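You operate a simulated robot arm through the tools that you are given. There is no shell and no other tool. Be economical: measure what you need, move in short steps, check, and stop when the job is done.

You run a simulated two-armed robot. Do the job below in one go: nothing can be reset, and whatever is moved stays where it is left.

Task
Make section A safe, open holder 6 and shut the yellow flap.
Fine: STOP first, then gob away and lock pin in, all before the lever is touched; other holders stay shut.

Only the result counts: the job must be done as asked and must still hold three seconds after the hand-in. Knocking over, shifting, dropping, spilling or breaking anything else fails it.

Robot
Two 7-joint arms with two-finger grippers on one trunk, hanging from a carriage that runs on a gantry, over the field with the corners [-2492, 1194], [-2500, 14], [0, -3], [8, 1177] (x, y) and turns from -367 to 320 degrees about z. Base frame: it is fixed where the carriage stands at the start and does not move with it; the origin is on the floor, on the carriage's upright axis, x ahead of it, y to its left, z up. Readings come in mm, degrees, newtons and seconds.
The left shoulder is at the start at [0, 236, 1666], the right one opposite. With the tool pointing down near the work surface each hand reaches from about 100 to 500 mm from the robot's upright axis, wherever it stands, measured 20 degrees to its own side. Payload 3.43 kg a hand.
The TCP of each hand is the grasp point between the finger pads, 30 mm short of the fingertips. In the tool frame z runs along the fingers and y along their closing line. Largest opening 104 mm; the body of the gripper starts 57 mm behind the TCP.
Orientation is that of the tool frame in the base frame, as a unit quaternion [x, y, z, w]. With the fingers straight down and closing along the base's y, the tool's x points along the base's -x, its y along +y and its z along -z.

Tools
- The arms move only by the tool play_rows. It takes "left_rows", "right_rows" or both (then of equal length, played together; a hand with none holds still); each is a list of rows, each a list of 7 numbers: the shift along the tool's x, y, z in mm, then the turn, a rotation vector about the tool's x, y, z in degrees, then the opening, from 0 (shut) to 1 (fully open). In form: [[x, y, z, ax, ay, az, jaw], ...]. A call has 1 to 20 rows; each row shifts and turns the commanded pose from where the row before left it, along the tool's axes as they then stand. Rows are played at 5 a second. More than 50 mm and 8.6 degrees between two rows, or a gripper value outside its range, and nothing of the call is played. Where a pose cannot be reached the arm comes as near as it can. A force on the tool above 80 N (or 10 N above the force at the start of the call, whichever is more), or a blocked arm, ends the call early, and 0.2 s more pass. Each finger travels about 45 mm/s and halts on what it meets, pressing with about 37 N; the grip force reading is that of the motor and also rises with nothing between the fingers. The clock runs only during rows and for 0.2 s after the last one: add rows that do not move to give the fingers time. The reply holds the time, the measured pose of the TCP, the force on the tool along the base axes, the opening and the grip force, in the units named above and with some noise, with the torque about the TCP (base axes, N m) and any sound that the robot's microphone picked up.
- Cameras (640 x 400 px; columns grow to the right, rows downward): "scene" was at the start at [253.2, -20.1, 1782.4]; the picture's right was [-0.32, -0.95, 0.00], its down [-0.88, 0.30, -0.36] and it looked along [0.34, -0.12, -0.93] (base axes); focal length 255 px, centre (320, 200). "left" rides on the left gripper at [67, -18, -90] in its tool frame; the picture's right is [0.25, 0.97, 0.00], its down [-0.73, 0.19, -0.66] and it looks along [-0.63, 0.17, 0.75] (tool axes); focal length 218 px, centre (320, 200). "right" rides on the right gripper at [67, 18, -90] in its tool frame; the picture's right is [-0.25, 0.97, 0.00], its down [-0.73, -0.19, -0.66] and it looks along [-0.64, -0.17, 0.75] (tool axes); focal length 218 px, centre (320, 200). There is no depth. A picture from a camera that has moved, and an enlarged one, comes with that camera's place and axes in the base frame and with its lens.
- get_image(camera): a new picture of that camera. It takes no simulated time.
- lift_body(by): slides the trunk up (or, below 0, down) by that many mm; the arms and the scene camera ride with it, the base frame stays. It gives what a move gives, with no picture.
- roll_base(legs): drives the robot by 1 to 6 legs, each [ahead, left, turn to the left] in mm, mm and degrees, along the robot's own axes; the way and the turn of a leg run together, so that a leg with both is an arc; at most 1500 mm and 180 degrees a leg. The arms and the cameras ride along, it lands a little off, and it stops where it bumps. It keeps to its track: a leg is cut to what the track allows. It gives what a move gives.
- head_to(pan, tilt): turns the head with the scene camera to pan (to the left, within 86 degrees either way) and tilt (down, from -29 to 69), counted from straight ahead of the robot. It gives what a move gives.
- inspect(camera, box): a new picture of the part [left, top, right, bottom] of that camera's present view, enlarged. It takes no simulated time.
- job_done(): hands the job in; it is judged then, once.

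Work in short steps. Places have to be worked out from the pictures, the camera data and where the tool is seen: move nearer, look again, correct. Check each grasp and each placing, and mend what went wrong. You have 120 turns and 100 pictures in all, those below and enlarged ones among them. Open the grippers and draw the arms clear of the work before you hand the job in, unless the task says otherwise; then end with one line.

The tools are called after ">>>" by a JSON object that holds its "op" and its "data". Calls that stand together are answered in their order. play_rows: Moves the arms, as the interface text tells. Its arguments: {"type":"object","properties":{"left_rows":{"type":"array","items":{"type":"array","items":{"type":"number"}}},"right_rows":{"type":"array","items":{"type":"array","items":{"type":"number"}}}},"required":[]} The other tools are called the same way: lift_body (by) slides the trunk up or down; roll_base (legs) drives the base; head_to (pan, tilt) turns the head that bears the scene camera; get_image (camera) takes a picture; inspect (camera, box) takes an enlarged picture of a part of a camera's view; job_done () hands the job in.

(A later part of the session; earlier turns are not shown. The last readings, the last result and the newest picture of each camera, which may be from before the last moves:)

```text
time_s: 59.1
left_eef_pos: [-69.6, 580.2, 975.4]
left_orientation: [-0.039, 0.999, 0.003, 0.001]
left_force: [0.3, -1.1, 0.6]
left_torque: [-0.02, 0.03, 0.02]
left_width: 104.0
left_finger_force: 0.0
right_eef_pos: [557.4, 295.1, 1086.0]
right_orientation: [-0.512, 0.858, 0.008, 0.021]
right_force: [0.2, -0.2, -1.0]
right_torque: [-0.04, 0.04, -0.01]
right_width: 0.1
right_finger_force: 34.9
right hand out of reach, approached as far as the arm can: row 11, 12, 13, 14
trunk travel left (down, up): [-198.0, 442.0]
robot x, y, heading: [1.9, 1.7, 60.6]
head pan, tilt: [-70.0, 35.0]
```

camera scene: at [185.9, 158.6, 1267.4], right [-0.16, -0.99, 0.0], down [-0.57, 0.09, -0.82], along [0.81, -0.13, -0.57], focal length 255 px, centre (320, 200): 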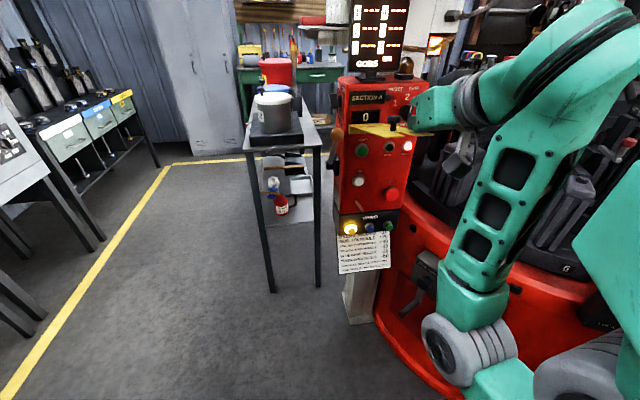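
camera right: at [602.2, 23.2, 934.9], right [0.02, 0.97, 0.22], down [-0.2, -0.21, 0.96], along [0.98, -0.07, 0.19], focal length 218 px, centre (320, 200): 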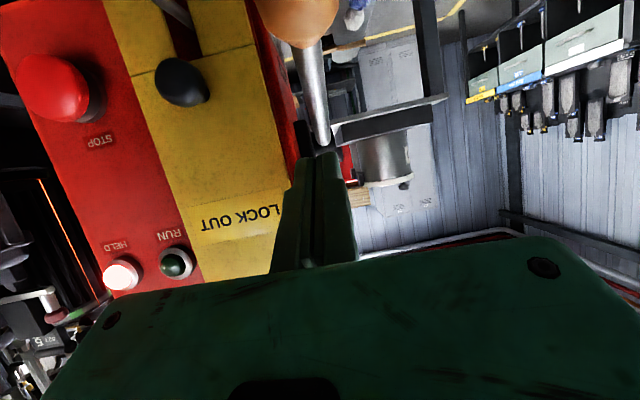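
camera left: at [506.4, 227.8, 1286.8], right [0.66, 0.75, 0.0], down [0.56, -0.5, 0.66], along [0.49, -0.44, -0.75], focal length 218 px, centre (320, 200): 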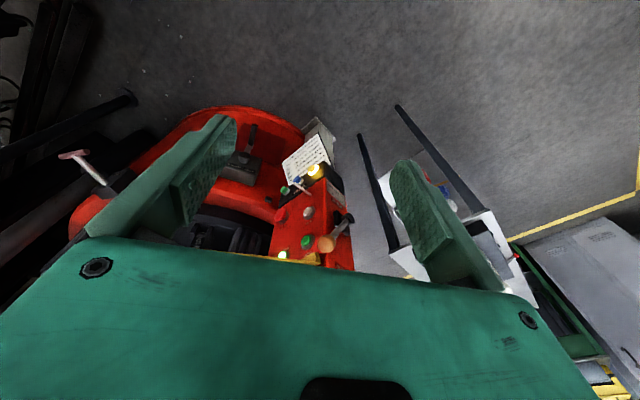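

Tool-down at (557,295,1086). I pull the hand in, then turn the robot 80° right so the hand ends up before the T-pin.

>>> {"op": "play_rows", "data": {"right_rows": [[35, 15, -5, 0, 0, 0, 0], [35, 15, -5, 0, 0, 0, 0], [35, 15, -5, 0, 0, 0, 0], [35, 15, -5, 0, 0, 0, 0]]}}

>>> {"op": "roll_base", "data": {"legs": [[0, 0, -80]]}}

>>> {"op": "head_to", "data": {"pan": -25, "tilt": 65}}

>>> {"op": "get_image", "data": {"camera": "scene"}}

>>> {"op": "get_image", "data": {"camera": "right"}}

```text
time_s: 60.1
left_eef_pos: [-71.7, 579.7, 973.9]
left_orientation: [-0.039, 0.999, 0.0, 0.001]
left_force: [0.2, 0.0, 0.0]
left_torque: [0.0, 0.03, -0.02]
left_width: 103.8
left_finger_force: 0.1
right_eef_pos: [536.9, 308.7, 1078.9]
right_orientation: [-0.514, 0.858, 0.008, 0.019]
right_force: [0.9, -0.7, 0.0]
right_torque: [0.01, 0.02, 0.02]
right_width: 0.0
right_finger_force: 35.1
right hand out of reach, approached as far as the arm can: row 1, 2, 3, 4
trunk travel left (down, up): [-198.0, 442.0]
robot x, y, heading: [0.6, 2.6, 60.3]
head pan, tilt: [-70.0, 35.0]
```

```text
time_s: 63.9
left_eef_pos: [557.3, 172.2, 974.5]
left_orientation: [0.611, 0.791, 0.0, 0.0]
left_force: [-0.4, -1.6, -0.3]
left_torque: [-0.02, 0.02, -0.01]
left_width: 104.1
left_finger_force: 0.0
right_eef_pos: [398.3, -473.6, 1079.9]
right_orientation: [0.157, 0.987, -0.007, 0.019]
right_force: [1.1, 0.6, -0.1]
right_torque: [0.0, -0.01, 0.02]
right_width: 0.0
right_finger_force: 34.7
trunk travel left (down, up): [-198.0, 442.0]
robot x, y, heading: [0.4, 1.3, -19.5]
head pan, tilt: [-70.0, 35.0]
```

```text
time_s: 65.0
left_eef_pos: [556.7, 171.9, 976.1]
left_orientation: [0.612, 0.791, 0.0, 0.002]
left_force: [0.1, 0.3, 0.2]
left_torque: [-0.04, 0.01, -0.01]
left_width: 103.8
left_finger_force: 0.1
right_eef_pos: [398.4, -473.2, 1079.4]
right_orientation: [0.157, 0.987, -0.005, 0.02]
right_force: [0.0, -0.7, 0.2]
right_torque: [0.0, -0.01, -0.01]
right_width: 0.0
right_finger_force: 35.0
trunk travel left (down, up): [-198.0, 442.0]
robot x, y, heading: [0.6, -0.5, -19.4]
head pan, tilt: [-25.0, 65.0]
```

```text
29 pictures are left
camera scene: at [232.7, -109.9, 1407.5], right [-0.7, -0.71, 0.0], down [-0.65, 0.63, -0.42], along [0.3, -0.3, -0.91], focal length 255 px, centre (320, 200)
```

scene: 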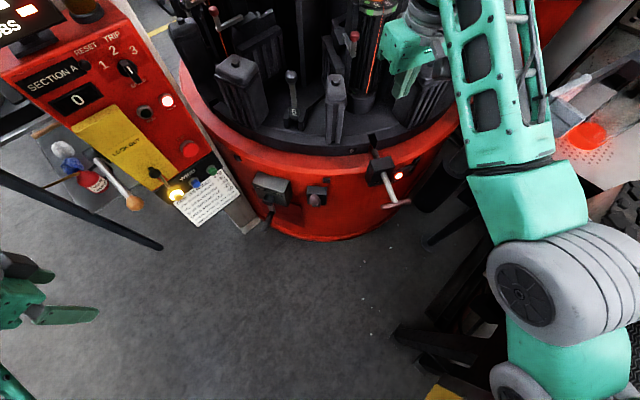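

```text
28 pictures are left
camera right: at [336.2, -435.3, 1165.7], right [0.54, 0.84, 0.01], down [0.61, -0.4, 0.69], along [0.58, -0.37, -0.73], focal length 218 px, centre (320, 200)
```

right: 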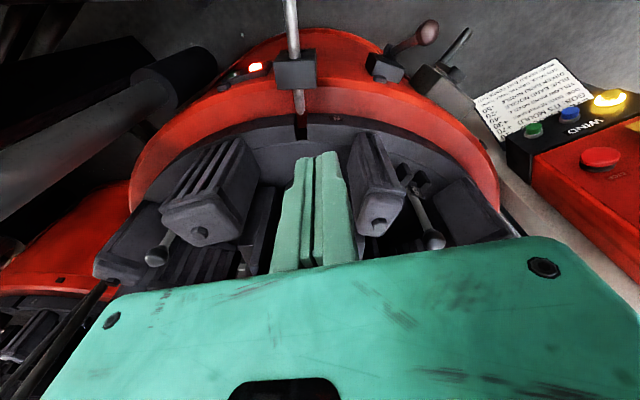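

T-handle rechecks at (289,-448,~797), pin axis heading ≈ −31°. I yaw the hand to match and move it back behind the T-bar, still high.

>>> {"op": "play_rows", "data": {"right_rows": [[0, 0, 0, 0, 0, 6, 0], [0, 0, 0, 0, 0, 6, 0], [38, -9, 0, 0, 0, 0, 0], [38, -9, 0, 0, 0, 0, 0], [38, -9, 0, 0, 0, 0, 0], [38, -9, 0, 0, 0, 0, 0]]}}

```text
time_s: 66.4
left_eef_pos: [557.8, 172.7, 975.1]
left_orientation: [0.611, 0.792, 0.0, 0.001]
left_force: [-0.3, -0.7, 0.5]
left_torque: [-0.01, -0.04, -0.02]
left_width: 104.1
left_finger_force: 0.0
right_eef_pos: [354.6, -482.8, 1013.8]
right_orientation: [0.26, 0.965, -0.003, 0.02]
right_force: [-0.6, 0.1, -0.5]
right_torque: [-0.01, -0.03, -0.01]
right_width: 0.0
right_finger_force: 35.2
right hand out of reach, approached as far as the arm can: row 3, 4, 5, 6
trunk travel left (down, up): [-198.0, 442.0]
robot x, y, heading: [2.9, 2.3, -19.3]
head pan, tilt: [-25.0, 65.0]
```

The arm can't fold closer at this height; being lower relative to the shoulder helps. I raise the trunk 80 mm and then retract and descend together.

>>> {"op": "lift_body", "data": {"by": 80}}

>>> {"op": "play_rows", "data": {"right_rows": [[20, -0.7, 24, 0, 0, 0, 0], [20, -0.7, 24, 0, 0, 0, 0], [20, -0.7, 24, 0, 0, 0, 0], [20, -0.7, 24, 0, 0, 0, 0], [20, -0.7, 24, 0, 0, 0, 0], [20, -0.7, 24, 0, 0, 0, 0]]}}

>>> {"op": "get_image", "data": {"camera": "right"}}

```text
time_s: 67.6
left_eef_pos: [557.5, 172.4, 1054.9]
left_orientation: [0.61, 0.792, 0.0, 0.001]
left_force: [-0.5, 0.4, 0.1]
left_torque: [-0.02, 0.0, -0.03]
left_width: 104.0
left_finger_force: 0.1
right_eef_pos: [356.2, -483.1, 1095.1]
right_orientation: [0.259, 0.966, -0.004, 0.02]
right_force: [0.7, 1.2, -0.9]
right_torque: [-0.02, 0.0, -0.02]
right_width: 0.0
right_finger_force: 35.0
trunk travel left (down, up): [-278.0, 362.0]
robot x, y, heading: [1.3, 2.4, -19.4]
head pan, tilt: [-25.0, 65.0]
```

```text
time_s: 69.0
left_eef_pos: [557.9, 173.2, 1054.7]
left_orientation: [0.612, 0.791, 0.001, 0.001]
left_force: [-0.1, 0.4, -0.1]
left_torque: [-0.07, 0.01, 0.01]
left_width: 104.0
left_finger_force: 0.1
right_eef_pos: [254.4, -428.4, 946.1]
right_orientation: [0.26, 0.965, -0.004, 0.021]
right_force: [0.8, -0.5, 0.7]
right_torque: [0.04, 0.03, 0.01]
right_width: 0.0
right_finger_force: 34.4
trunk travel left (down, up): [-278.0, 362.0]
robot x, y, heading: [0.0, -0.2, -19.2]
head pan, tilt: [-25.0, 65.0]
```

```text
27 pictures are left
camera right: at [202.4, -378.4, 1032.4], right [0.7, 0.71, 0.01], down [0.51, -0.52, 0.69], along [0.49, -0.48, -0.73], focal length 218 px, centre (320, 200)
```

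right: 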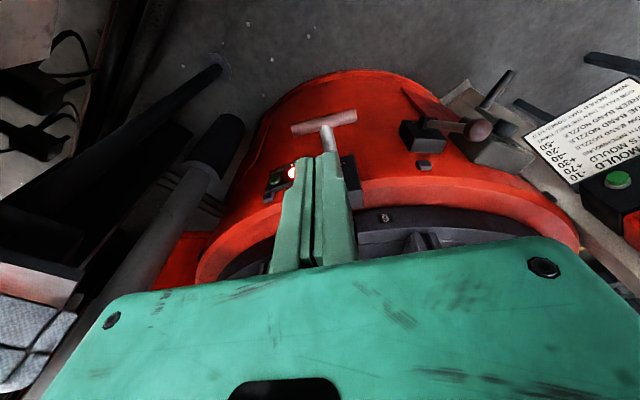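

The hand is exactly behind the T-bar (centre ≈(284,-446)). I back 15 mm and descend 140 mm to bring the fingertips behind the bar.

>>> {"op": "play_rows", "data": {"right_rows": [[15, 0, 20, 0, 0, 0, 0], [0, 0, 30, 0, 0, 0, 0], [0, 0, 30, 0, 0, 0, 0], [0, 0, 30, 0, 0, 0, 0], [0, 0, 30, 0, 0, 0, 0]]}}

>>> {"op": "get_image", "data": {"camera": "right"}}

>>> {"op": "get_image", "data": {"camera": "scene"}}

```text
time_s: 70.4
left_eef_pos: [568.7, 168.0, 1077.3]
left_orientation: [0.609, 0.793, 0.0, 0.006]
left_force: [1.1, 0.2, 0.1]
left_torque: [0.02, 0.02, -0.01]
left_width: 103.9
left_finger_force: 0.1
right_eef_pos: [278.3, -440.0, 852.7]
right_orientation: [0.257, 0.965, -0.015, 0.053]
right_force: [-0.3, 0.3, -1.8]
right_torque: [-0.02, -0.02, -0.02]
right_width: 0.0
right_finger_force: 34.9
trunk travel left (down, up): [-278.0, 362.0]
robot x, y, heading: [4.7, 2.7, -19.1]
head pan, tilt: [-25.0, 65.0]
stopped in row 5 (right hand): the arm was blocked; the commanded pose is now the measured one
```

```text
26 pictures are left
camera right: at [221.0, -387.8, 934.2], right [0.7, 0.71, 0.03], down [0.47, -0.49, 0.73], along [0.54, -0.5, -0.68], focal length 218 px, centre (320, 200)
```

right: 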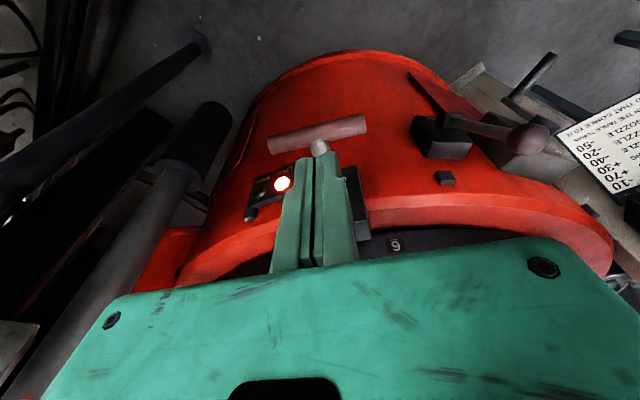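

```text
25 pictures are left
camera scene: at [240.6, -112.2, 1510.1], right [-0.7, -0.72, 0.0], down [-0.65, 0.63, -0.43], along [0.31, -0.3, -0.9], focal length 255 px, centre (320, 200)
```

scene: 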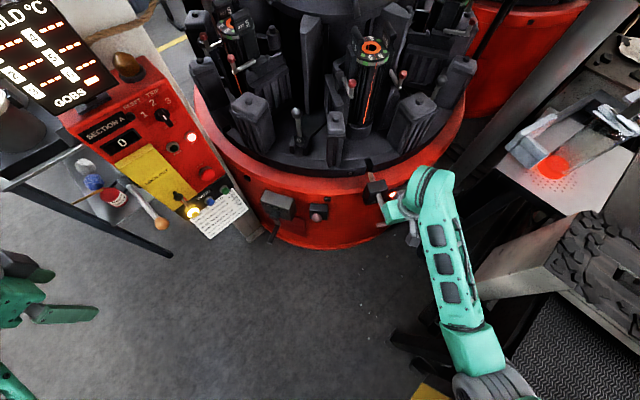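

A link of the arm (not the tool) is blocked here, and the fingertips stand above the stem. I go back up, then turn the robot 32° further right so the arm reaches from straight behind the pin.

>>> {"op": "play_rows", "data": {"right_rows": [[5, 0, -30, 0, 0, 0, 0], [10, 0, -35, 0, 0, 0, 0], [10, 0, -35, 0, 0, 0, 0]]}}

>>> {"op": "roll_base", "data": {"legs": [[0, 0, -32]]}}

>>> {"op": "head_to", "data": {"pan": 0, "tilt": 65}}

>>> {"op": "get_image", "data": {"camera": "scene"}}

```text
time_s: 71.2
left_eef_pos: [566.9, 168.2, 1064.0]
left_orientation: [0.611, 0.792, 0.0, 0.005]
left_force: [0.3, -0.1, -0.6]
left_torque: [0.0, 0.01, 0.01]
left_width: 104.2
left_finger_force: 0.2
right_eef_pos: [241.1, -419.0, 928.0]
right_orientation: [0.257, 0.965, -0.011, 0.043]
right_force: [0.6, 0.4, 0.6]
right_torque: [0.02, 0.02, -0.02]
right_width: 0.1
right_finger_force: 35.2
trunk travel left (down, up): [-278.0, 362.0]
robot x, y, heading: [2.3, -3.1, -19.1]
head pan, tilt: [-25.0, 65.0]
```

```text
time_s: 72.8
left_eef_pos: [577.6, -59.6, 1050.5]
left_orientation: [0.758, 0.652, -0.001, -0.002]
left_force: [0.7, 0.2, 0.5]
left_torque: [-0.01, 0.02, 0.01]
left_width: 103.9
left_finger_force: 0.1
right_eef_pos: [53.2, -457.3, 909.5]
right_orientation: [0.435, 0.9, 0.001, 0.035]
right_force: [7.4, 3.9, -4.2]
right_torque: [-0.21, 0.51, 0.12]
right_width: 0.0
right_finger_force: 34.4
trunk travel left (down, up): [-278.0, 362.0]
robot x, y, heading: [-2.4, -0.0, -42.5]
head pan, tilt: [-25.0, 65.0]
stopped in leg 1: the robot was blocked; the commanded pose is now the measured one
```

```text
time_s: 73.7
left_eef_pos: [578.0, -58.1, 1051.1]
left_orientation: [0.758, 0.652, -0.001, -0.002]
left_force: [0.6, -0.3, 0.3]
left_torque: [0.0, 0.02, -0.01]
left_width: 104.0
left_finger_force: 0.2
right_eef_pos: [54.1, -457.9, 911.4]
right_orientation: [0.435, 0.9, 0.001, 0.035]
right_force: [12.1, 7.0, -6.7]
right_torque: [-0.34, 0.69, 0.11]
right_width: 0.0
right_finger_force: 35.3
trunk travel left (down, up): [-278.0, 362.0]
robot x, y, heading: [-1.2, 1.1, -42.7]
head pan, tilt: [0.0, 65.0]
```

```text
24 pictures are left
camera scene: at [191.4, -175.8, 1487.5], right [-0.68, -0.74, 0.0], down [-0.67, 0.61, -0.42], along [0.31, -0.29, -0.91], focal length 255 px, centre (320, 200)
```

scene: 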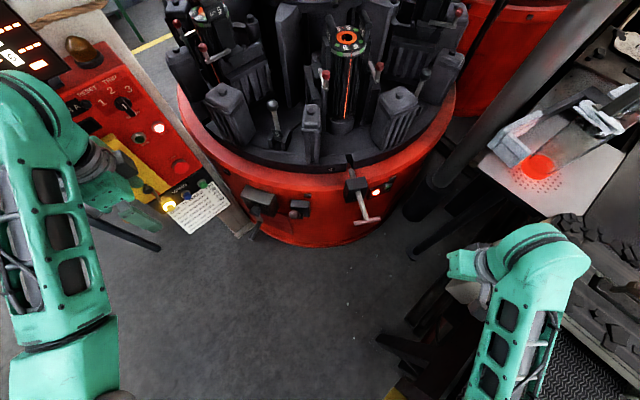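

The hand rode along and touched the grey box on the right. I turn back 10° at once to release it, then look at the hand camera.

>>> {"op": "roll_base", "data": {"legs": [[0, 0, 10]]}}

>>> {"op": "inspect", "data": {"camera": "scene", "box": [340, 100, 640, 400]}}

```text
time_s: 74.8
left_eef_pos: [578.3, 40.0, 1051.1]
left_orientation: [0.699, 0.715, -0.001, -0.002]
left_force: [-0.2, -0.7, -0.3]
left_torque: [0.01, -0.02, -0.01]
left_width: 104.0
left_finger_force: 0.0
right_eef_pos: [128.9, -444.8, 911.8]
right_orientation: [0.357, 0.934, 0.002, 0.035]
right_force: [0.7, -0.4, 0.3]
right_torque: [-0.02, -0.02, 0.02]
right_width: 0.0
right_finger_force: 34.5
trunk travel left (down, up): [-278.0, 362.0]
robot x, y, heading: [-4.0, 2.6, -32.8]
head pan, tilt: [0.0, 65.0]
```

```text
1.33 times, centred on (490, 250) of scene
camera zoom: at [217.4, -141.5, 1487.5], right [-0.54, -0.84, 0.0], down [-0.76, 0.49, -0.42], along [0.36, -0.23, -0.91], focal length 340 px, centre (93, 133)
```

zoom: 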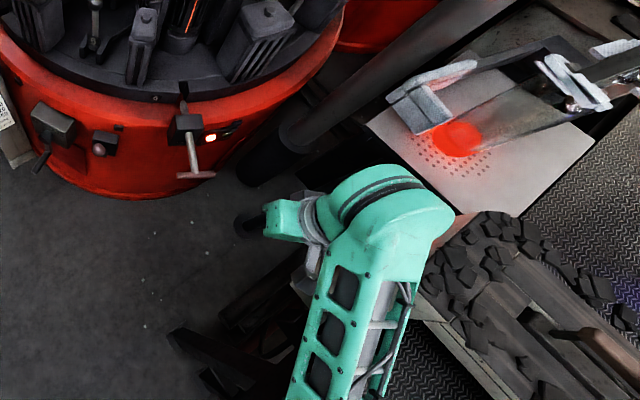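

Nothing was displaced. What blocked the descent was likely my wrist against the black pipe beside the pin; tilting the tool forward will keep the wrist on my side. I move the hand to behind the T, align yaw and pitch 34° forward.

>>> {"op": "play_rows", "data": {"right_rows": [[-16, 30, -6, 0, 0, 0, 0], [-16, 30, -6, 0, 0, 0, 0], [-16, 30, -6, 0, 0, 0, 0], [0, 0, 0, 0, 0, -5.5, 0], [0, 0, 0, 0, 0, -5.5, 0], [0, 0, 0, 0, -8.5, 0, 0], [0, 0, 0, 0, -8.5, 0, 0], [0, 0, 0, 0, -8.5, 0, 0], [0, 0, 0, 0, -8.5, 0, 0]]}}

>>> {"op": "get_image", "data": {"camera": "right"}}

```text
time_s: 77.0
left_eef_pos: [613.6, 24.1, 1084.3]
left_orientation: [0.693, 0.721, -0.001, 0.013]
left_force: [1.5, -0.7, 0.6]
left_torque: [0.07, 0.12, 0.0]
left_width: 103.9
left_finger_force: 0.0
right_eef_pos: [292.6, -443.4, 1033.6]
right_orientation: [0.234, 0.885, -0.097, 0.39]
right_force: [1.0, 0.0, -2.8]
right_torque: [-0.05, -0.12, 0.04]
right_width: 0.2
right_finger_force: 34.7
trunk travel left (down, up): [-278.0, 362.0]
robot x, y, heading: [2.7, 0.7, -31.7]
head pan, tilt: [0.0, 65.0]
stopped in row 9 (right hand): the arm was blocked; the commanded pose is now the measured one
```

```text
22 pictures are left
camera right: at [203.8, -373.9, 1044.8], right [0.62, 0.76, 0.2], down [-0.09, -0.18, 0.98], along [0.78, -0.63, -0.04], focal length 218 px, centre (320, 200)
```

right: 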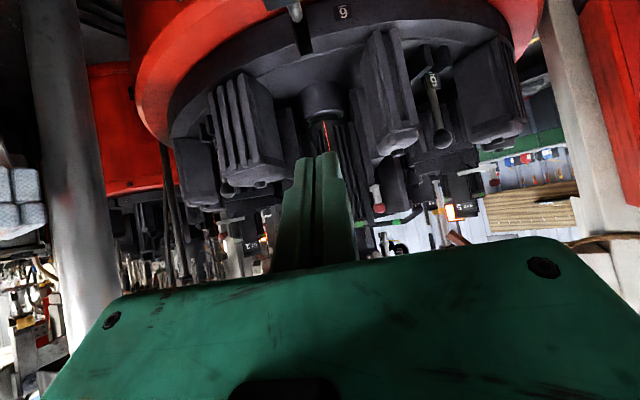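

Folding this close jams the arm; it works well when stretched (as in front of STOP at first). The carriage can back away, so I drive back 190 mm along my heading and then extend the hand forward.

>>> {"op": "roll_base", "data": {"legs": [[-190, 0, 0]]}}

>>> {"op": "play_rows", "data": {"right_rows": [[0, 0, 20, 0, 0, 0, 0], [0, 0, 20, 0, 0, 0, 0]]}}

```text
time_s: 78.5
left_eef_pos: [418.6, 145.5, 1050.7]
left_orientation: [0.696, 0.718, -0.002, -0.003]
left_force: [0.2, 0.0, -2.1]
left_torque: [-0.01, 0.04, 0.01]
left_width: 104.1
left_finger_force: 0.1
right_eef_pos: [83.0, -313.3, 969.5]
right_orientation: [0.246, 0.9, -0.086, 0.35]
right_force: [-0.7, -0.2, -0.4]
right_torque: [-0.01, -0.03, -0.03]
right_width: 0.0
right_finger_force: 34.5
trunk travel left (down, up): [-278.0, 362.0]
robot x, y, heading: [-156.9, 95.3, -32.1]
head pan, tilt: [0.0, 65.0]
```

```text
time_s: 79.1
left_eef_pos: [418.2, 146.4, 1051.0]
left_orientation: [0.696, 0.718, -0.002, -0.002]
left_force: [0.5, 0.3, -0.5]
left_torque: [0.01, 0.01, 0.0]
left_width: 103.9
left_finger_force: 0.1
right_eef_pos: [107.8, -327.6, 942.2]
right_orientation: [0.245, 0.9, -0.085, 0.35]
right_force: [-0.1, 1.0, -1.0]
right_torque: [0.02, 0.02, 0.01]
right_width: 0.0
right_finger_force: 35.1
trunk travel left (down, up): [-278.0, 362.0]
robot x, y, heading: [-161.9, 102.7, -32.4]
head pan, tilt: [0.0, 65.0]
```

Free now. I extend toward the T, pitching the fingers 24° more forward, and look.

>>> {"op": "play_rows", "data": {"right_rows": [[-15, -2.7, 32.6, 0, 0, 0, 0], [-15, -2.7, 32.6, 0, 0, 0, 0], [-15, -2.7, 32.6, 0, 0, 0, 0], [0, 0, 0, 0, -8, 0, 0], [0, 0, 0, 0, -8, 0, 0], [0, 0, 0, 0, -8, 0, 0]]}}

>>> {"op": "get_image", "data": {"camera": "right"}}

>>> {"op": "get_image", "data": {"camera": "scene"}}

```text
time_s: 80.7
left_eef_pos: [436.4, 138.7, 1062.2]
left_orientation: [0.694, 0.72, -0.002, 0.004]
left_force: [1.1, 0.6, 0.8]
left_torque: [0.0, 0.02, 0.01]
left_width: 104.3
left_finger_force: 0.0
right_eef_pos: [233.1, -375.8, 955.2]
right_orientation: [0.21, 0.793, -0.148, 0.553]
right_force: [0.4, 1.3, -0.3]
right_torque: [-0.04, -0.04, -0.01]
right_width: 0.0
right_finger_force: 34.2
right hand out of reach, approached as far as the arm can: row 5, 6
trunk travel left (down, up): [-278.0, 362.0]
robot x, y, heading: [-158.8, 103.9, -31.8]
head pan, tilt: [0.0, 65.0]
stopped in row 6 (right hand): the arm was blocked; the commanded pose is now the measured one
```

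```text
21 pictures are left
camera right: at [148.3, -307.4, 923.0], right [0.56, 0.8, 0.23], down [-0.41, 0.02, 0.91], along [0.72, -0.6, 0.34], focal length 218 px, centre (320, 200)
```

right: 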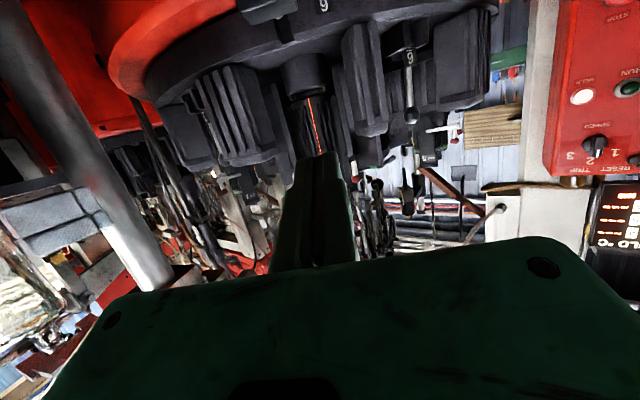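

```text
20 pictures are left
camera scene: at [73.1, -44.5, 1498.0], right [-0.53, -0.85, 0.0], down [-0.77, 0.47, -0.44], along [0.37, -0.23, -0.9], focal length 255 px, centre (320, 200)
```

scene: 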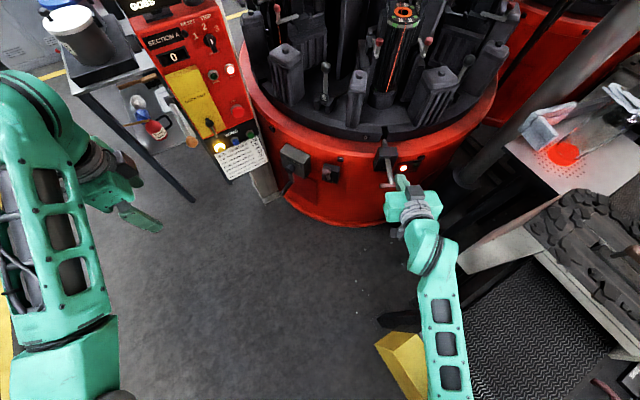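

The wrist dislikes that much pitch; ~50° is enough. I pitch back 16°, shift sideways 34 mm to line up with the T, and lower the trunk 130 mm.

>>> {"op": "play_rows", "data": {"right_rows": [[0, -17, 0, 0, 8, 0, 0], [0, -17, 0, 0, 8, 0, 0]]}}

>>> {"op": "lift_body", "data": {"by": -110}}

>>> {"op": "get_image", "data": {"camera": "right"}}

```text
time_s: 81.3
left_eef_pos: [408.7, 151.1, 1051.2]
left_orientation: [0.696, 0.718, -0.004, -0.008]
left_force: [0.2, -0.1, 0.0]
left_torque: [0.02, 0.02, 0.01]
left_width: 103.9
left_finger_force: 0.1
right_eef_pos: [176.3, -386.5, 921.5]
right_orientation: [0.236, 0.874, -0.112, 0.411]
right_force: [-0.5, -0.2, -0.6]
right_torque: [0.0, -0.01, -0.02]
right_width: 0.0
right_finger_force: 34.5
trunk travel left (down, up): [-278.0, 362.0]
robot x, y, heading: [-157.8, 101.5, -32.3]
head pan, tilt: [0.0, 65.0]
```

```text
time_s: 83.0
left_eef_pos: [408.0, 152.1, 1049.4]
left_orientation: [0.696, 0.718, -0.004, -0.008]
left_force: [-0.6, -0.3, -0.1]
left_torque: [-0.03, -0.01, -0.02]
left_width: 104.2
left_finger_force: 0.1
right_eef_pos: [176.3, -388.0, 924.9]
right_orientation: [0.235, 0.872, -0.114, 0.414]
right_force: [-0.2, 0.0, 0.0]
right_torque: [-0.03, 0.0, 0.02]
right_width: 0.0
right_finger_force: 35.2
trunk travel left (down, up): [-281.0, 359.0]
robot x, y, heading: [-158.2, 105.1, -31.8]
head pan, tilt: [0.0, 65.0]
stopped: the arm was blocked; the commanded pose is now the measured one
```

```text
19 pictures are left
camera right: at [88.1, -316.7, 928.8], right [0.63, 0.76, 0.19], down [-0.14, -0.14, 0.98], along [0.77, -0.64, 0.02], focal length 218 px, centre (320, 200)
```

right: 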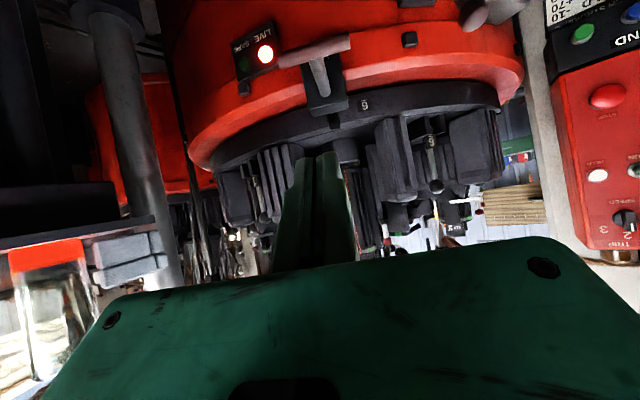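

Even lowering is blocked at once: my elbow evidently rests on the frame at the right. The earlier posture (elbow over free floor, heading left) worked, so I rebuild it relative to the pin: raise, lift the hand, turn left 56° and step back 80 mm.

>>> {"op": "lift_body", "data": {"by": 60}}

>>> {"op": "play_rows", "data": {"right_rows": [[-26, 0, -21, 0, 0, 0, 0], [-26, 0, -21, 0, 0, 0, 0], [-26, 0, -21, 0, 0, 0, 0], [-26, 0, -21, 0, 0, 0, 0], [-26, 0, -21, 0, 0, 0, 0]]}}

>>> {"op": "roll_base", "data": {"legs": [[0, 0, 56], [-70, 39, 0]]}}

```text
time_s: 84.0
left_eef_pos: [420.6, 147.3, 1113.0]
left_orientation: [0.695, 0.719, -0.003, -0.003]
left_force: [0.2, 0.3, 0.1]
left_torque: [0.0, -0.02, 0.02]
left_width: 104.1
left_finger_force: 0.1
right_eef_pos: [194.3, -391.2, 994.4]
right_orientation: [0.233, 0.868, -0.115, 0.424]
right_force: [-0.3, -0.8, -0.3]
right_torque: [0.03, 0.01, -0.01]
right_width: 0.0
right_finger_force: 34.8
trunk travel left (down, up): [-341.0, 299.0]
robot x, y, heading: [-162.5, 101.4, -32.0]
head pan, tilt: [0.0, 65.0]
```

```text
time_s: 85.2
left_eef_pos: [421.2, 147.9, 1114.8]
left_orientation: [0.695, 0.719, -0.002, -0.002]
left_force: [-0.9, -0.6, -0.8]
left_torque: [-0.01, -0.02, -0.01]
left_width: 103.8
left_finger_force: 0.1
right_eef_pos: [193.0, -392.9, 1160.6]
right_orientation: [0.232, 0.868, -0.115, 0.424]
right_force: [-0.2, 0.5, -0.6]
right_torque: [0.01, 0.02, 0.0]
right_width: 0.0
right_finger_force: 34.6
trunk travel left (down, up): [-341.0, 299.0]
robot x, y, heading: [-158.5, 101.2, -32.4]
head pan, tilt: [0.0, 65.0]
```

```text
time_s: 88.7
left_eef_pos: [42.2, 617.4, 1113.0]
left_orientation: [0.271, 0.963, -0.003, -0.002]
left_force: [-0.5, -0.3, 0.1]
left_torque: [0.0, -0.04, 0.0]
left_width: 104.0
left_finger_force: 0.1
right_eef_pos: [367.9, 130.1, 1160.3]
right_orientation: [-0.206, 0.874, 0.101, 0.428]
right_force: [-0.4, 0.9, -1.2]
right_torque: [0.04, -0.02, -0.03]
right_width: 0.0
right_finger_force: 34.5
trunk travel left (down, up): [-341.0, 299.0]
robot x, y, heading: [-236.9, 106.6, 24.6]
head pan, tilt: [0.0, 65.0]
```

Now I yaw the hand −56° onto the pin axis direction while bringing it round to about (221,-150).

>>> {"op": "play_rows", "data": {"right_rows": [[22.5, -26.4, -28.9, 6.3, 0, 4.9, 0], [19.9, -31.2, -25.7, 6.3, 0, 4.9, 0], [17.1, -35.5, -22.1, 6.3, 0, 4.9, 0], [13.9, -39, -17.9, 6.3, 0, 4.9, 0], [10.4, -41.8, -13.5, 6.3, 0, 4.9, 0], [6.8, -43.8, -8.8, 6.3, 0, 4.9, 0], [3.1, -44.9, -4, 6.3, 0, 4.9, 0]]}}

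>>> {"op": "lift_body", "data": {"by": -120}}

>>> {"op": "head_to", "data": {"pan": -55, "tilt": 60}}

>>> {"op": "get_image", "data": {"camera": "scene"}}

```text
time_s: 90.3
left_eef_pos: [43.4, 617.2, 1113.2]
left_orientation: [0.271, 0.963, -0.003, -0.003]
left_force: [-0.8, 0.2, 0.1]
left_torque: [-0.01, -0.03, -0.02]
left_width: 104.0
left_finger_force: 0.1
right_eef_pos: [221.9, -151.2, 1160.4]
right_orientation: [0.229, 0.868, -0.113, 0.425]
right_force: [0.6, 0.0, 0.9]
right_torque: [-0.01, -0.04, 0.02]
right_width: 0.0
right_finger_force: 34.9
trunk travel left (down, up): [-341.0, 299.0]
robot x, y, heading: [-240.2, 107.9, 24.7]
head pan, tilt: [0.0, 65.0]
```

```text
time_s: 92.0
left_eef_pos: [46.8, 618.5, 1040.4]
left_orientation: [0.271, 0.962, -0.004, 0.0]
left_force: [-0.2, 0.4, 0.4]
left_torque: [0.01, 0.07, 0.02]
left_width: 104.1
left_finger_force: 0.1
right_eef_pos: [222.5, -151.5, 1087.6]
right_orientation: [0.228, 0.869, -0.113, 0.424]
right_force: [0.0, -0.9, 0.2]
right_torque: [-0.01, -0.01, 0.0]
right_width: 0.0
right_finger_force: 35.0
trunk travel left (down, up): [-267.0, 373.0]
robot x, y, heading: [-239.5, 111.5, 24.4]
head pan, tilt: [0.0, 65.0]
stopped: the arm was blocked; the commanded pose is now the measured one
```

```text
time_s: 93.3
left_eef_pos: [46.3, 617.4, 1040.7]
left_orientation: [0.271, 0.962, -0.003, -0.001]
left_force: [-0.7, 1.4, 0.6]
left_torque: [0.0, 0.02, -0.01]
left_width: 104.1
left_finger_force: 0.2
right_eef_pos: [222.8, -151.7, 1088.7]
right_orientation: [0.228, 0.869, -0.113, 0.424]
right_force: [-1.2, -0.3, 0.3]
right_torque: [0.04, 0.01, 0.01]
right_width: 0.0
right_finger_force: 34.7
trunk travel left (down, up): [-267.0, 373.0]
robot x, y, heading: [-236.3, 109.6, 24.4]
head pan, tilt: [-55.0, 60.0]
```

```text
18 pictures are left
camera scene: at [3.6, 156.2, 1483.1], right [-0.51, -0.86, 0.0], down [-0.75, 0.44, -0.5], along [0.43, -0.25, -0.86], focal length 255 px, centre (320, 200)
```

scene: 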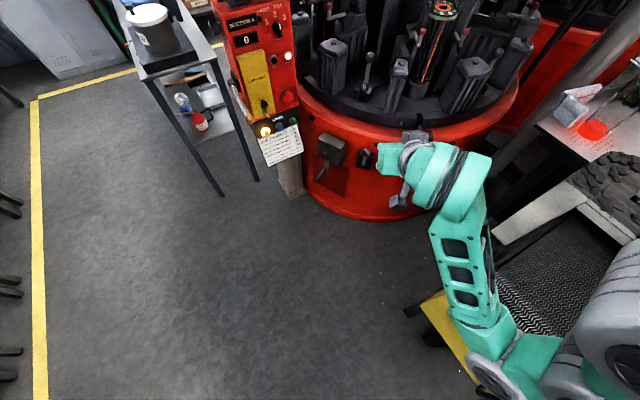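

The platform at lower right still stops the shoulder. The better stance is robot at about (5,205), heading 0: shoulder and elbow over free floor with the same arm posture. I drive there.

>>> {"op": "lift_body", "data": {"by": 20}}

>>> {"op": "roll_base", "data": {"legs": [[258, -13, 0], [0, 0, -24]]}}

>>> {"op": "lift_body", "data": {"by": -180}}

>>> {"op": "get_image", "data": {"camera": "right"}}

```text
time_s: 93.9
left_eef_pos: [43.5, 618.8, 1058.2]
left_orientation: [0.271, 0.963, -0.003, -0.002]
left_force: [-0.1, 0.7, 0.1]
left_torque: [0.02, -0.02, 0.01]
left_width: 104.4
left_finger_force: 0.1
right_eef_pos: [219.5, -151.3, 1104.0]
right_orientation: [0.227, 0.87, -0.113, 0.423]
right_force: [0.5, 0.7, -0.4]
right_torque: [-0.01, -0.04, -0.01]
right_width: 0.3
right_finger_force: 35.0
trunk travel left (down, up): [-287.0, 353.0]
robot x, y, heading: [-240.1, 110.0, 24.4]
head pan, tilt: [-55.0, 60.0]
```

```text
time_s: 97.0
left_eef_pos: [466.3, 555.4, 1059.2]
left_orientation: [0.466, 0.885, -0.003, -0.002]
left_force: [0.4, -1.0, 0.1]
left_torque: [-0.02, 0.0, -0.02]
left_width: 103.8
left_finger_force: 0.0
right_eef_pos: [314.2, -218.3, 1105.9]
right_orientation: [0.404, 0.803, -0.199, 0.39]
right_force: [0.2, -0.3, 0.3]
right_torque: [0.03, 0.0, 0.01]
right_width: 0.1
right_finger_force: 34.6
trunk travel left (down, up): [-287.0, 353.0]
robot x, y, heading: [2.3, 206.4, 0.3]
head pan, tilt: [-55.0, 60.0]
```

```text
time_s: 99.0
left_eef_pos: [466.7, 555.6, 879.8]
left_orientation: [0.465, 0.885, -0.003, -0.003]
left_force: [0.3, 1.1, -0.7]
left_torque: [-0.02, 0.04, -0.03]
left_width: 104.0
left_finger_force: 0.0
right_eef_pos: [313.7, -219.4, 925.5]
right_orientation: [0.404, 0.803, -0.2, 0.391]
right_force: [-0.6, -0.6, 0.7]
right_torque: [-0.01, 0.05, -0.01]
right_width: 0.0
right_finger_force: 34.8
trunk travel left (down, up): [-107.0, 533.0]
robot x, y, heading: [3.9, 206.4, 0.7]
head pan, tilt: [-55.0, 60.0]
```

```text
17 pictures are left
camera right: at [261.2, -118.9, 927.1], right [0.87, 0.45, 0.2], down [-0.19, -0.06, 0.98], along [0.45, -0.89, 0.04], focal length 218 px, centre (320, 200)
```

right: 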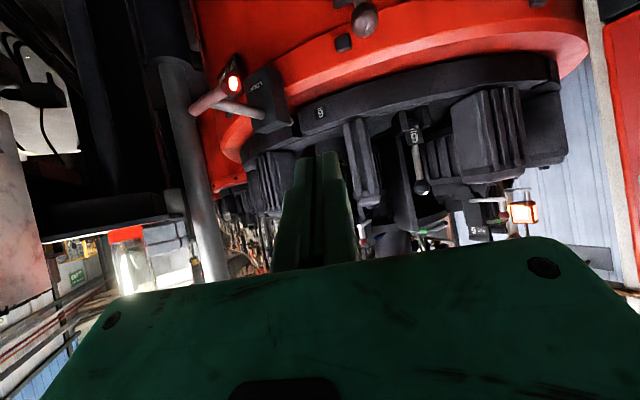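

This stance works: trunk lowered 180 mm freely. T-bar now reads ≈(287,-447,782). I yaw the tool onto the pin axis and slide sideways to stand above and behind the T.

>>> {"op": "play_rows", "data": {"right_rows": [[0, 0, 0, -6.1, 0, -4.7, 0], [0, 0, 0, -6.1, 0, -4.7, 0], [0, 0, 0, -6.1, 0, -4.7, 0], [0, -42, 0, 0, 0, 0, 0], [0, -42, 0, 0, 0, 0, 0], [0, -42, 0, 0, 0, 0, 0], [0, -42, 0, 0, 0, 0, 0], [0, -41, 0, 0, 0, 0, 0]]}}

>>> {"op": "get_image", "data": {"camera": "right"}}

```text
time_s: 100.8
left_eef_pos: [466.5, 553.7, 877.9]
left_orientation: [0.465, 0.885, -0.002, -0.002]
left_force: [-0.2, -1.0, 0.9]
left_torque: [0.04, 0.02, 0.0]
left_width: 104.2
left_finger_force: 0.0
right_eef_pos: [206.0, -381.6, 962.4]
right_orientation: [0.236, 0.869, -0.116, 0.419]
right_force: [-0.7, -0.3, -0.7]
right_torque: [0.02, 0.02, 0.04]
right_width: 0.0
right_finger_force: 34.9
right hand out of reach, approached as far as the arm can: row 6, 7, 8
trunk travel left (down, up): [-107.0, 533.0]
robot x, y, heading: [-0.9, 206.4, 0.6]
head pan, tilt: [-55.0, 60.0]
```

```text
16 pictures are left
camera right: at [117.8, -310.0, 965.3], right [0.63, 0.75, 0.19], down [-0.15, -0.13, 0.98], along [0.77, -0.64, 0.03], focal length 218 px, centre (320, 200)
```

right: 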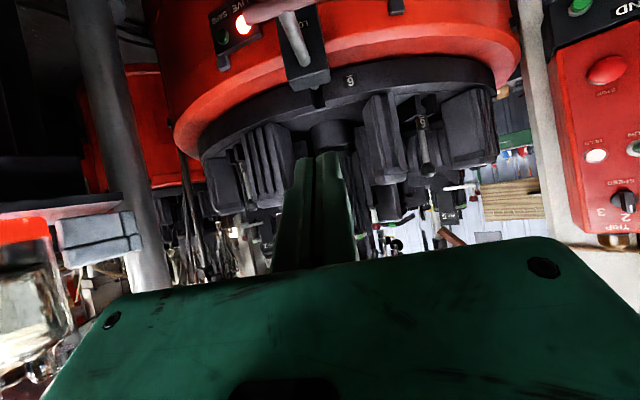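

T confirmed at ≈(284,-449,785). I lower the trunk 90 mm, staying behind the T.

>>> {"op": "lift_body", "data": {"by": -90}}

>>> {"op": "play_rows", "data": {"right_rows": [[13, -5, 10, 0, 0, 0, 0], [13, -5, 10, 0, 0, 0, 0], [13, -4, 10, 0, 0, 0, 0]]}}

>>> {"op": "get_image", "data": {"camera": "right"}}

```text
time_s: 102.1
left_eef_pos: [467.1, 554.5, 789.9]
left_orientation: [0.465, 0.885, -0.003, -0.002]
left_force: [0.5, 0.7, -0.3]
left_torque: [0.06, -0.02, 0.01]
left_width: 104.1
left_finger_force: 0.1
right_eef_pos: [205.4, -379.4, 872.2]
right_orientation: [0.236, 0.869, -0.115, 0.419]
right_force: [0.0, 0.0, -0.4]
right_torque: [0.01, -0.02, -0.01]
right_width: 0.2
right_finger_force: 34.6
trunk travel left (down, up): [-17.0, 623.0]
robot x, y, heading: [5.9, 206.5, 0.3]
head pan, tilt: [-55.0, 60.0]
```

```text
time_s: 102.9
left_eef_pos: [466.6, 555.9, 790.0]
left_orientation: [0.465, 0.885, -0.002, -0.003]
left_force: [0.0, -0.2, 0.2]
left_torque: [0.0, 0.03, -0.01]
left_width: 104.0
left_finger_force: 0.0
right_eef_pos: [211.9, -383.3, 858.7]
right_orientation: [0.238, 0.872, -0.115, 0.412]
right_force: [0.6, -0.8, 0.9]
right_torque: [-0.03, -0.01, -0.02]
right_width: 0.1
right_finger_force: 34.1
right hand out of reach, approached as far as the arm can: row 1, 2, 3
trunk travel left (down, up): [-17.0, 623.0]
robot x, y, heading: [1.4, 204.7, 0.6]
head pan, tilt: [-55.0, 60.0]
```

```text
15 pictures are left
camera right: at [124.1, -312.3, 862.9], right [0.63, 0.75, 0.19], down [-0.13, -0.14, 0.98], along [0.76, -0.65, 0.01], focal length 218 px, centre (320, 200)
```

right: 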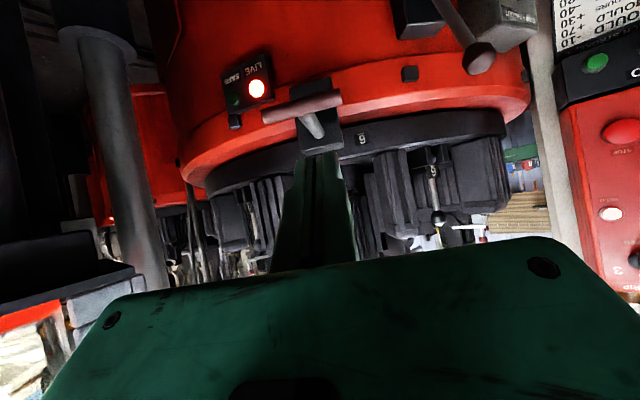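

Down is limited with this yaw; the proven posture had the tool 55° right of my heading. I yaw back 23°, lower the last 15 mm and approach again.

>>> {"op": "play_rows", "data": {"right_rows": [[0, 0, 0, 6.1, 0, 4.7, 0], [0, 0, 0, 6.1, 0, 4.7, 0], [0, 0, 0, 6.1, 0, 4.7, 0]]}}

>>> {"op": "lift_body", "data": {"by": -16}}

>>> {"op": "play_rows", "data": {"right_rows": [[3, 1.8, 19, 0, 0, 0, 0], [3, 1.8, 19, 0, 0, 0, 0], [3, 1.8, 15, 0, 0, 0, 0]]}}

```text
time_s: 103.7
left_eef_pos: [466.1, 555.8, 790.3]
left_orientation: [0.466, 0.885, -0.003, -0.003]
left_force: [0.2, 1.2, -0.4]
left_torque: [-0.03, 0.02, -0.02]
left_width: 103.8
left_finger_force: 0.0
right_eef_pos: [211.7, -382.6, 859.0]
right_orientation: [0.406, 0.804, -0.2, 0.387]
right_force: [0.3, -0.1, 0.2]
right_torque: [-0.01, 0.0, 0.02]
right_width: 0.0
right_finger_force: 34.1
trunk travel left (down, up): [-17.0, 623.0]
robot x, y, heading: [1.8, 206.3, 0.3]
head pan, tilt: [-55.0, 60.0]
```

```text
time_s: 104.3
left_eef_pos: [466.2, 556.1, 773.3]
left_orientation: [0.466, 0.885, -0.003, -0.003]
left_force: [-0.5, -0.1, 0.3]
left_torque: [0.01, -0.03, 0.05]
left_width: 103.7
left_finger_force: 0.1
right_eef_pos: [212.1, -383.9, 842.7]
right_orientation: [0.404, 0.804, -0.2, 0.387]
right_force: [-0.3, 0.4, 0.0]
right_torque: [0.0, 0.05, 0.0]
right_width: 0.0
right_finger_force: 34.4
trunk travel left (down, up): [-1.0, 639.0]
robot x, y, heading: [1.8, 204.4, 0.7]
head pan, tilt: [-55.0, 60.0]
```

```text
time_s: 105.1
left_eef_pos: [465.7, 555.1, 772.4]
left_orientation: [0.466, 0.885, -0.002, -0.003]
left_force: [-0.1, -0.2, 0.1]
left_torque: [-0.02, 0.02, 0.01]
left_width: 104.2
left_finger_force: 0.1
right_eef_pos: [236.4, -409.4, 801.8]
right_orientation: [0.405, 0.804, -0.201, 0.386]
right_force: [-0.5, 0.8, -0.4]
right_torque: [-0.01, 0.02, 0.02]
right_width: 0.0
right_finger_force: 34.2
trunk travel left (down, up): [-1.0, 639.0]
robot x, y, heading: [3.7, 203.8, 0.4]
head pan, tilt: [-55.0, 60.0]
```

The tip is now at ≈(250,-428,783), behind the T-bar. I check the view before pushing.

>>> {"op": "get_image", "data": {"camera": "right"}}

```text
14 pictures are left
camera right: at [184.0, -309.8, 805.0], right [0.87, 0.45, 0.19], down [-0.18, -0.06, 0.98], along [0.45, -0.89, 0.03], focal length 218 px, centre (320, 200)
```

right: 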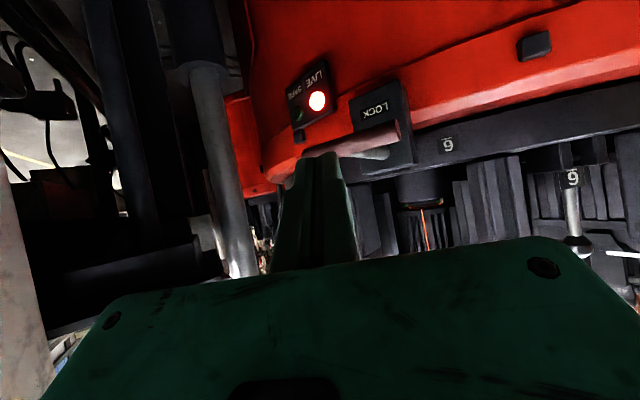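

Aligned: T centre (289,-449,774), tip 44 mm behind along the pin axis. I drop 8 mm and push along the axis.

>>> {"op": "play_rows", "data": {"right_rows": [[6.3, 0, 4.9, 0, 0, 0, 0], [-8.6, 5.7, 11, 0, 0, 0, 0], [-8.6, 5.7, 11, 0, 0, 0, 0], [-8.6, 5.7, 11, 0, 0, 0, 0], [-8.6, 5.7, 11, 0, 0, 0, 0], [-8.6, 5.7, 11, 0, 0, 0, 0]]}}

>>> {"op": "get_image", "data": {"camera": "right"}}

```text
time_s: 106.5
left_eef_pos: [467.3, 555.1, 774.0]
left_orientation: [0.465, 0.885, -0.003, -0.001]
left_force: [0.4, -0.2, -0.6]
left_torque: [-0.01, 0.0, -0.03]
left_width: 104.0
left_finger_force: 0.1
right_eef_pos: [302.9, -449.5, 794.4]
right_orientation: [0.404, 0.804, -0.199, 0.387]
right_force: [0.0, 1.1, 1.9]
right_torque: [0.01, -0.05, 0.03]
right_width: 0.0
right_finger_force: 35.2
trunk travel left (down, up): [-1.0, 639.0]
robot x, y, heading: [-2.5, 206.2, 0.6]
head pan, tilt: [-55.0, 60.0]
```

```text
13 pictures are left
camera right: at [249.4, -349.2, 796.8], right [0.87, 0.45, 0.19], down [-0.18, -0.06, 0.98], along [0.45, -0.89, 0.03], focal length 218 px, centre (320, 200)
```

right: 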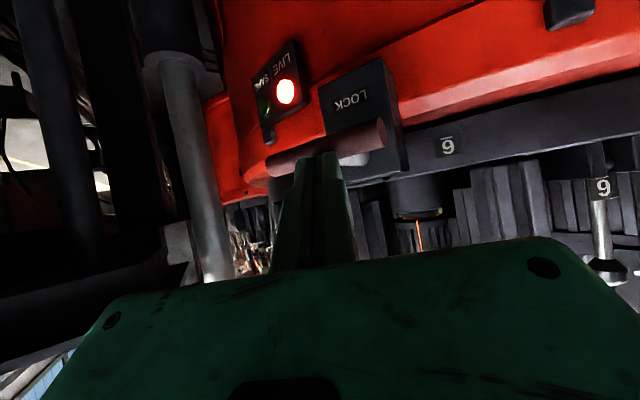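

The pin is sliding in, LIVE still lit. I continue pushing.

>>> {"op": "play_rows", "data": {"right_rows": [[-7, 6.5, 11, 0, 0, 0, 0], [-7, 6.5, 11, 0, 0, 0, 0], [-7, 6, 10, 0, 0, 0, 0], [-5, 4, 7, 0, 0, 0, 0]]}}

>>> {"op": "get_image", "data": {"camera": "right"}}

```text
time_s: 107.1
left_eef_pos: [457.7, 564.0, 772.0]
left_orientation: [0.467, 0.884, -0.002, -0.006]
left_force: [-0.1, -0.1, 0.6]
left_torque: [0.0, 0.05, 0.04]
left_width: 103.7
left_finger_force: 0.0
right_eef_pos: [306.3, -453.3, 794.5]
right_orientation: [0.408, 0.8, -0.205, 0.388]
right_force: [-40.8, 33.4, 9.9]
right_torque: [0.6, 0.61, 0.37]
right_width: 0.0
right_finger_force: 34.9
trunk travel left (down, up): [-1.0, 639.0]
robot x, y, heading: [-2.5, 208.9, 0.5]
head pan, tilt: [-55.0, 60.0]
stopped in row 3 (right hand): the force on the tool passed its limit at 90 N (the readings are from after the stop); the commanded pose is now the measured one
```

```text
12 pictures are left
camera right: at [255.7, -352.3, 796.0], right [0.88, 0.44, 0.19], down [-0.19, -0.05, 0.98], along [0.44, -0.9, 0.04], focal length 218 px, centre (320, 200)
```

right: 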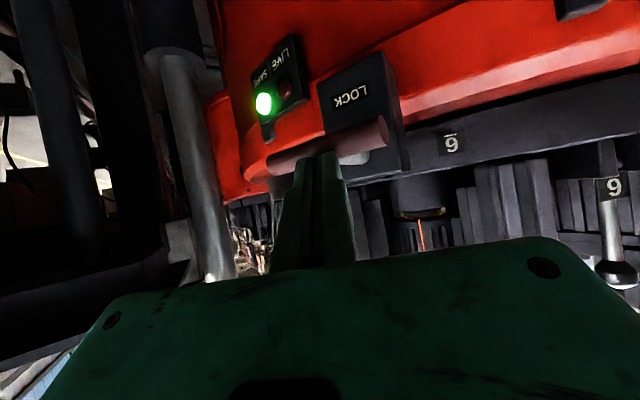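

SAFE is lit: pin is in. I withdraw from the T, raise, turn left 40° and slide over toward the lever of holder 6 (ball ≈(658,-430,955)).

>>> {"op": "play_rows", "data": {"right_rows": [[8.6, -5.7, -11, 0, 0, 0, 0], [13, -8.5, -16.5, 0, 0, 0, 0], [13, -8.5, -16.5, 0, 0, 0, 0], [-15, -5, -25, 0, 0, 0, 0]]}}

>>> {"op": "lift_body", "data": {"by": 230}}

>>> {"op": "roll_base", "data": {"legs": [[0, 0, 40]]}}

>>> {"op": "head_to", "data": {"pan": -75, "tilt": 50}}

>>> {"op": "get_image", "data": {"camera": "scene"}}

```text
time_s: 108.1
left_eef_pos: [467.3, 553.5, 772.9]
left_orientation: [0.468, 0.884, -0.003, -0.001]
left_force: [-0.6, -0.1, -0.9]
left_torque: [0.02, 0.02, 0.0]
left_width: 104.0
left_finger_force: 0.1
right_eef_pos: [256.6, -423.7, 826.0]
right_orientation: [0.406, 0.8, -0.205, 0.392]
right_force: [-0.3, 0.1, 0.3]
right_torque: [0.01, 0.05, 0.0]
right_width: 0.0
right_finger_force: 34.6
trunk travel left (down, up): [-1.0, 639.0]
robot x, y, heading: [5.8, 206.0, 0.2]
head pan, tilt: [-55.0, 60.0]
```

```text
time_s: 110.5
left_eef_pos: [467.3, 555.6, 1003.2]
left_orientation: [0.467, 0.884, -0.003, -0.002]
left_force: [-0.7, -0.5, 0.2]
left_torque: [0.02, -0.02, -0.01]
left_width: 104.4
left_finger_force: 0.0
right_eef_pos: [255.4, -422.7, 1055.1]
right_orientation: [0.405, 0.8, -0.204, 0.391]
right_force: [0.1, -0.6, 0.1]
right_torque: [-0.01, 0.01, 0.01]
right_width: 0.0
right_finger_force: 34.8
trunk travel left (down, up): [-231.0, 409.0]
robot x, y, heading: [1.3, 209.4, 0.3]
head pan, tilt: [-55.0, 60.0]
```

```text
time_s: 112.8
left_eef_pos: [135.7, 771.3, 1003.1]
left_orientation: [0.139, 0.99, -0.004, -0.002]
left_force: [-0.1, -0.7, 0.6]
left_torque: [0.02, -0.03, 0.02]
left_width: 104.2
left_finger_force: 0.0
right_eef_pos: [598.9, -114.4, 1055.0]
right_orientation: [0.11, 0.89, -0.06, 0.438]
right_force: [0.5, 0.1, 0.5]
right_torque: [0.03, -0.01, -0.03]
right_width: 0.0
right_finger_force: 34.8
trunk travel left (down, up): [-231.0, 409.0]
robot x, y, heading: [-0.5, 208.1, 40.1]
head pan, tilt: [-55.0, 60.0]
```

```text
time_s: 113.6
left_eef_pos: [136.6, 772.0, 1002.5]
left_orientation: [0.139, 0.99, -0.004, -0.001]
left_force: [0.0, -0.6, 0.9]
left_torque: [0.01, -0.02, -0.01]
left_width: 104.1
left_finger_force: 0.1
right_eef_pos: [599.5, -115.3, 1055.5]
right_orientation: [0.11, 0.89, -0.059, 0.438]
right_force: [-0.5, 0.1, -0.3]
right_torque: [0.01, -0.01, 0.02]
right_width: 0.1
right_finger_force: 34.8
trunk travel left (down, up): [-231.0, 409.0]
robot x, y, heading: [4.0, 205.3, 39.8]
head pan, tilt: [-75.0, 50.0]
```

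```text
11 pictures are left
camera scene: at [217.4, 288.7, 1458.3], right [-0.57, -0.82, 0.0], down [-0.63, 0.44, -0.64], along [0.53, -0.37, -0.77], focal length 255 px, centre (320, 200)
```

scene: 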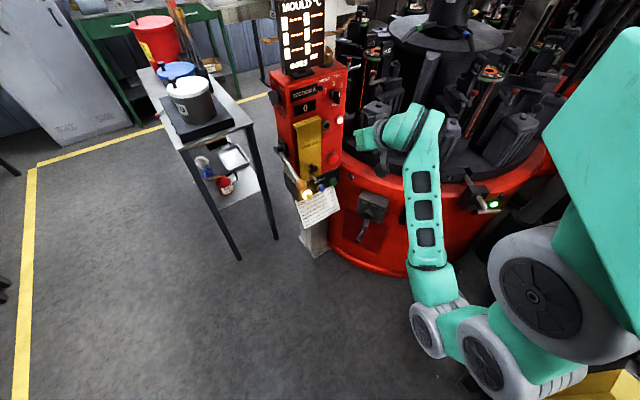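

Clear view; SAFE is green. I drive 150 mm toward −y (in robot axes) and look at the lever with the hand camera.

>>> {"op": "roll_base", "data": {"legs": [[-96, -115, 0]]}}

>>> {"op": "get_image", "data": {"camera": "right"}}

>>> {"op": "inspect", "data": {"camera": "scene", "box": [330, 60, 560, 230]}}

```text
time_s: 115.0
left_eef_pos: [136.5, 621.8, 1002.6]
left_orientation: [0.14, 0.99, -0.004, -0.001]
left_force: [0.3, -0.7, 0.1]
left_torque: [0.06, 0.01, 0.01]
left_width: 104.0
left_finger_force: 0.0
right_eef_pos: [597.5, -266.0, 1055.4]
right_orientation: [0.109, 0.89, -0.06, 0.438]
right_force: [0.9, -0.4, 0.7]
right_torque: [0.01, 0.01, -0.01]
right_width: 0.1
right_finger_force: 34.9
trunk travel left (down, up): [-231.0, 409.0]
robot x, y, heading: [1.9, 54.2, 39.8]
head pan, tilt: [-75.0, 50.0]
```

```text
10 pictures are left
camera right: at [493.8, -220.8, 1056.1], right [0.39, 0.9, 0.19], down [-0.12, -0.16, 0.98], along [0.91, -0.41, 0.05], focal length 218 px, centre (320, 200)
```

right: 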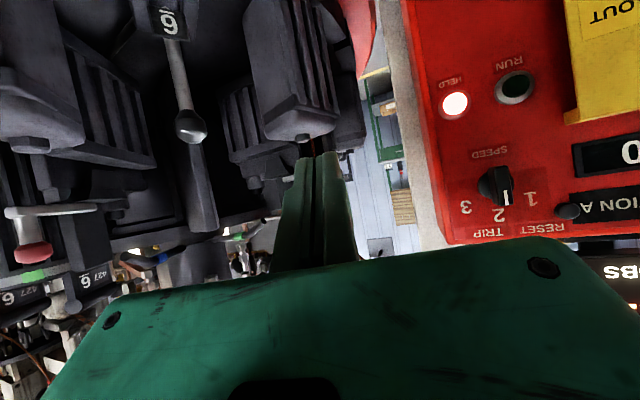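

```text
2.35 times, centred on (445, 145) of scene
camera zoom: at [217.4, 139.1, 1458.3], right [-0.57, -0.82, 0.0], down [-0.63, 0.44, -0.64], along [0.53, -0.37, -0.77], focal length 599 px, centre (26, 329)
```

zoom: 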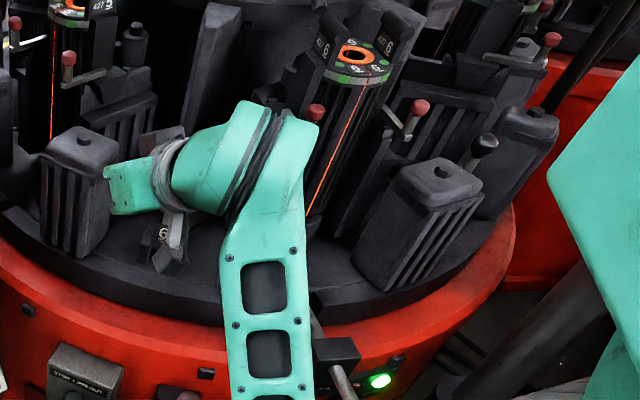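

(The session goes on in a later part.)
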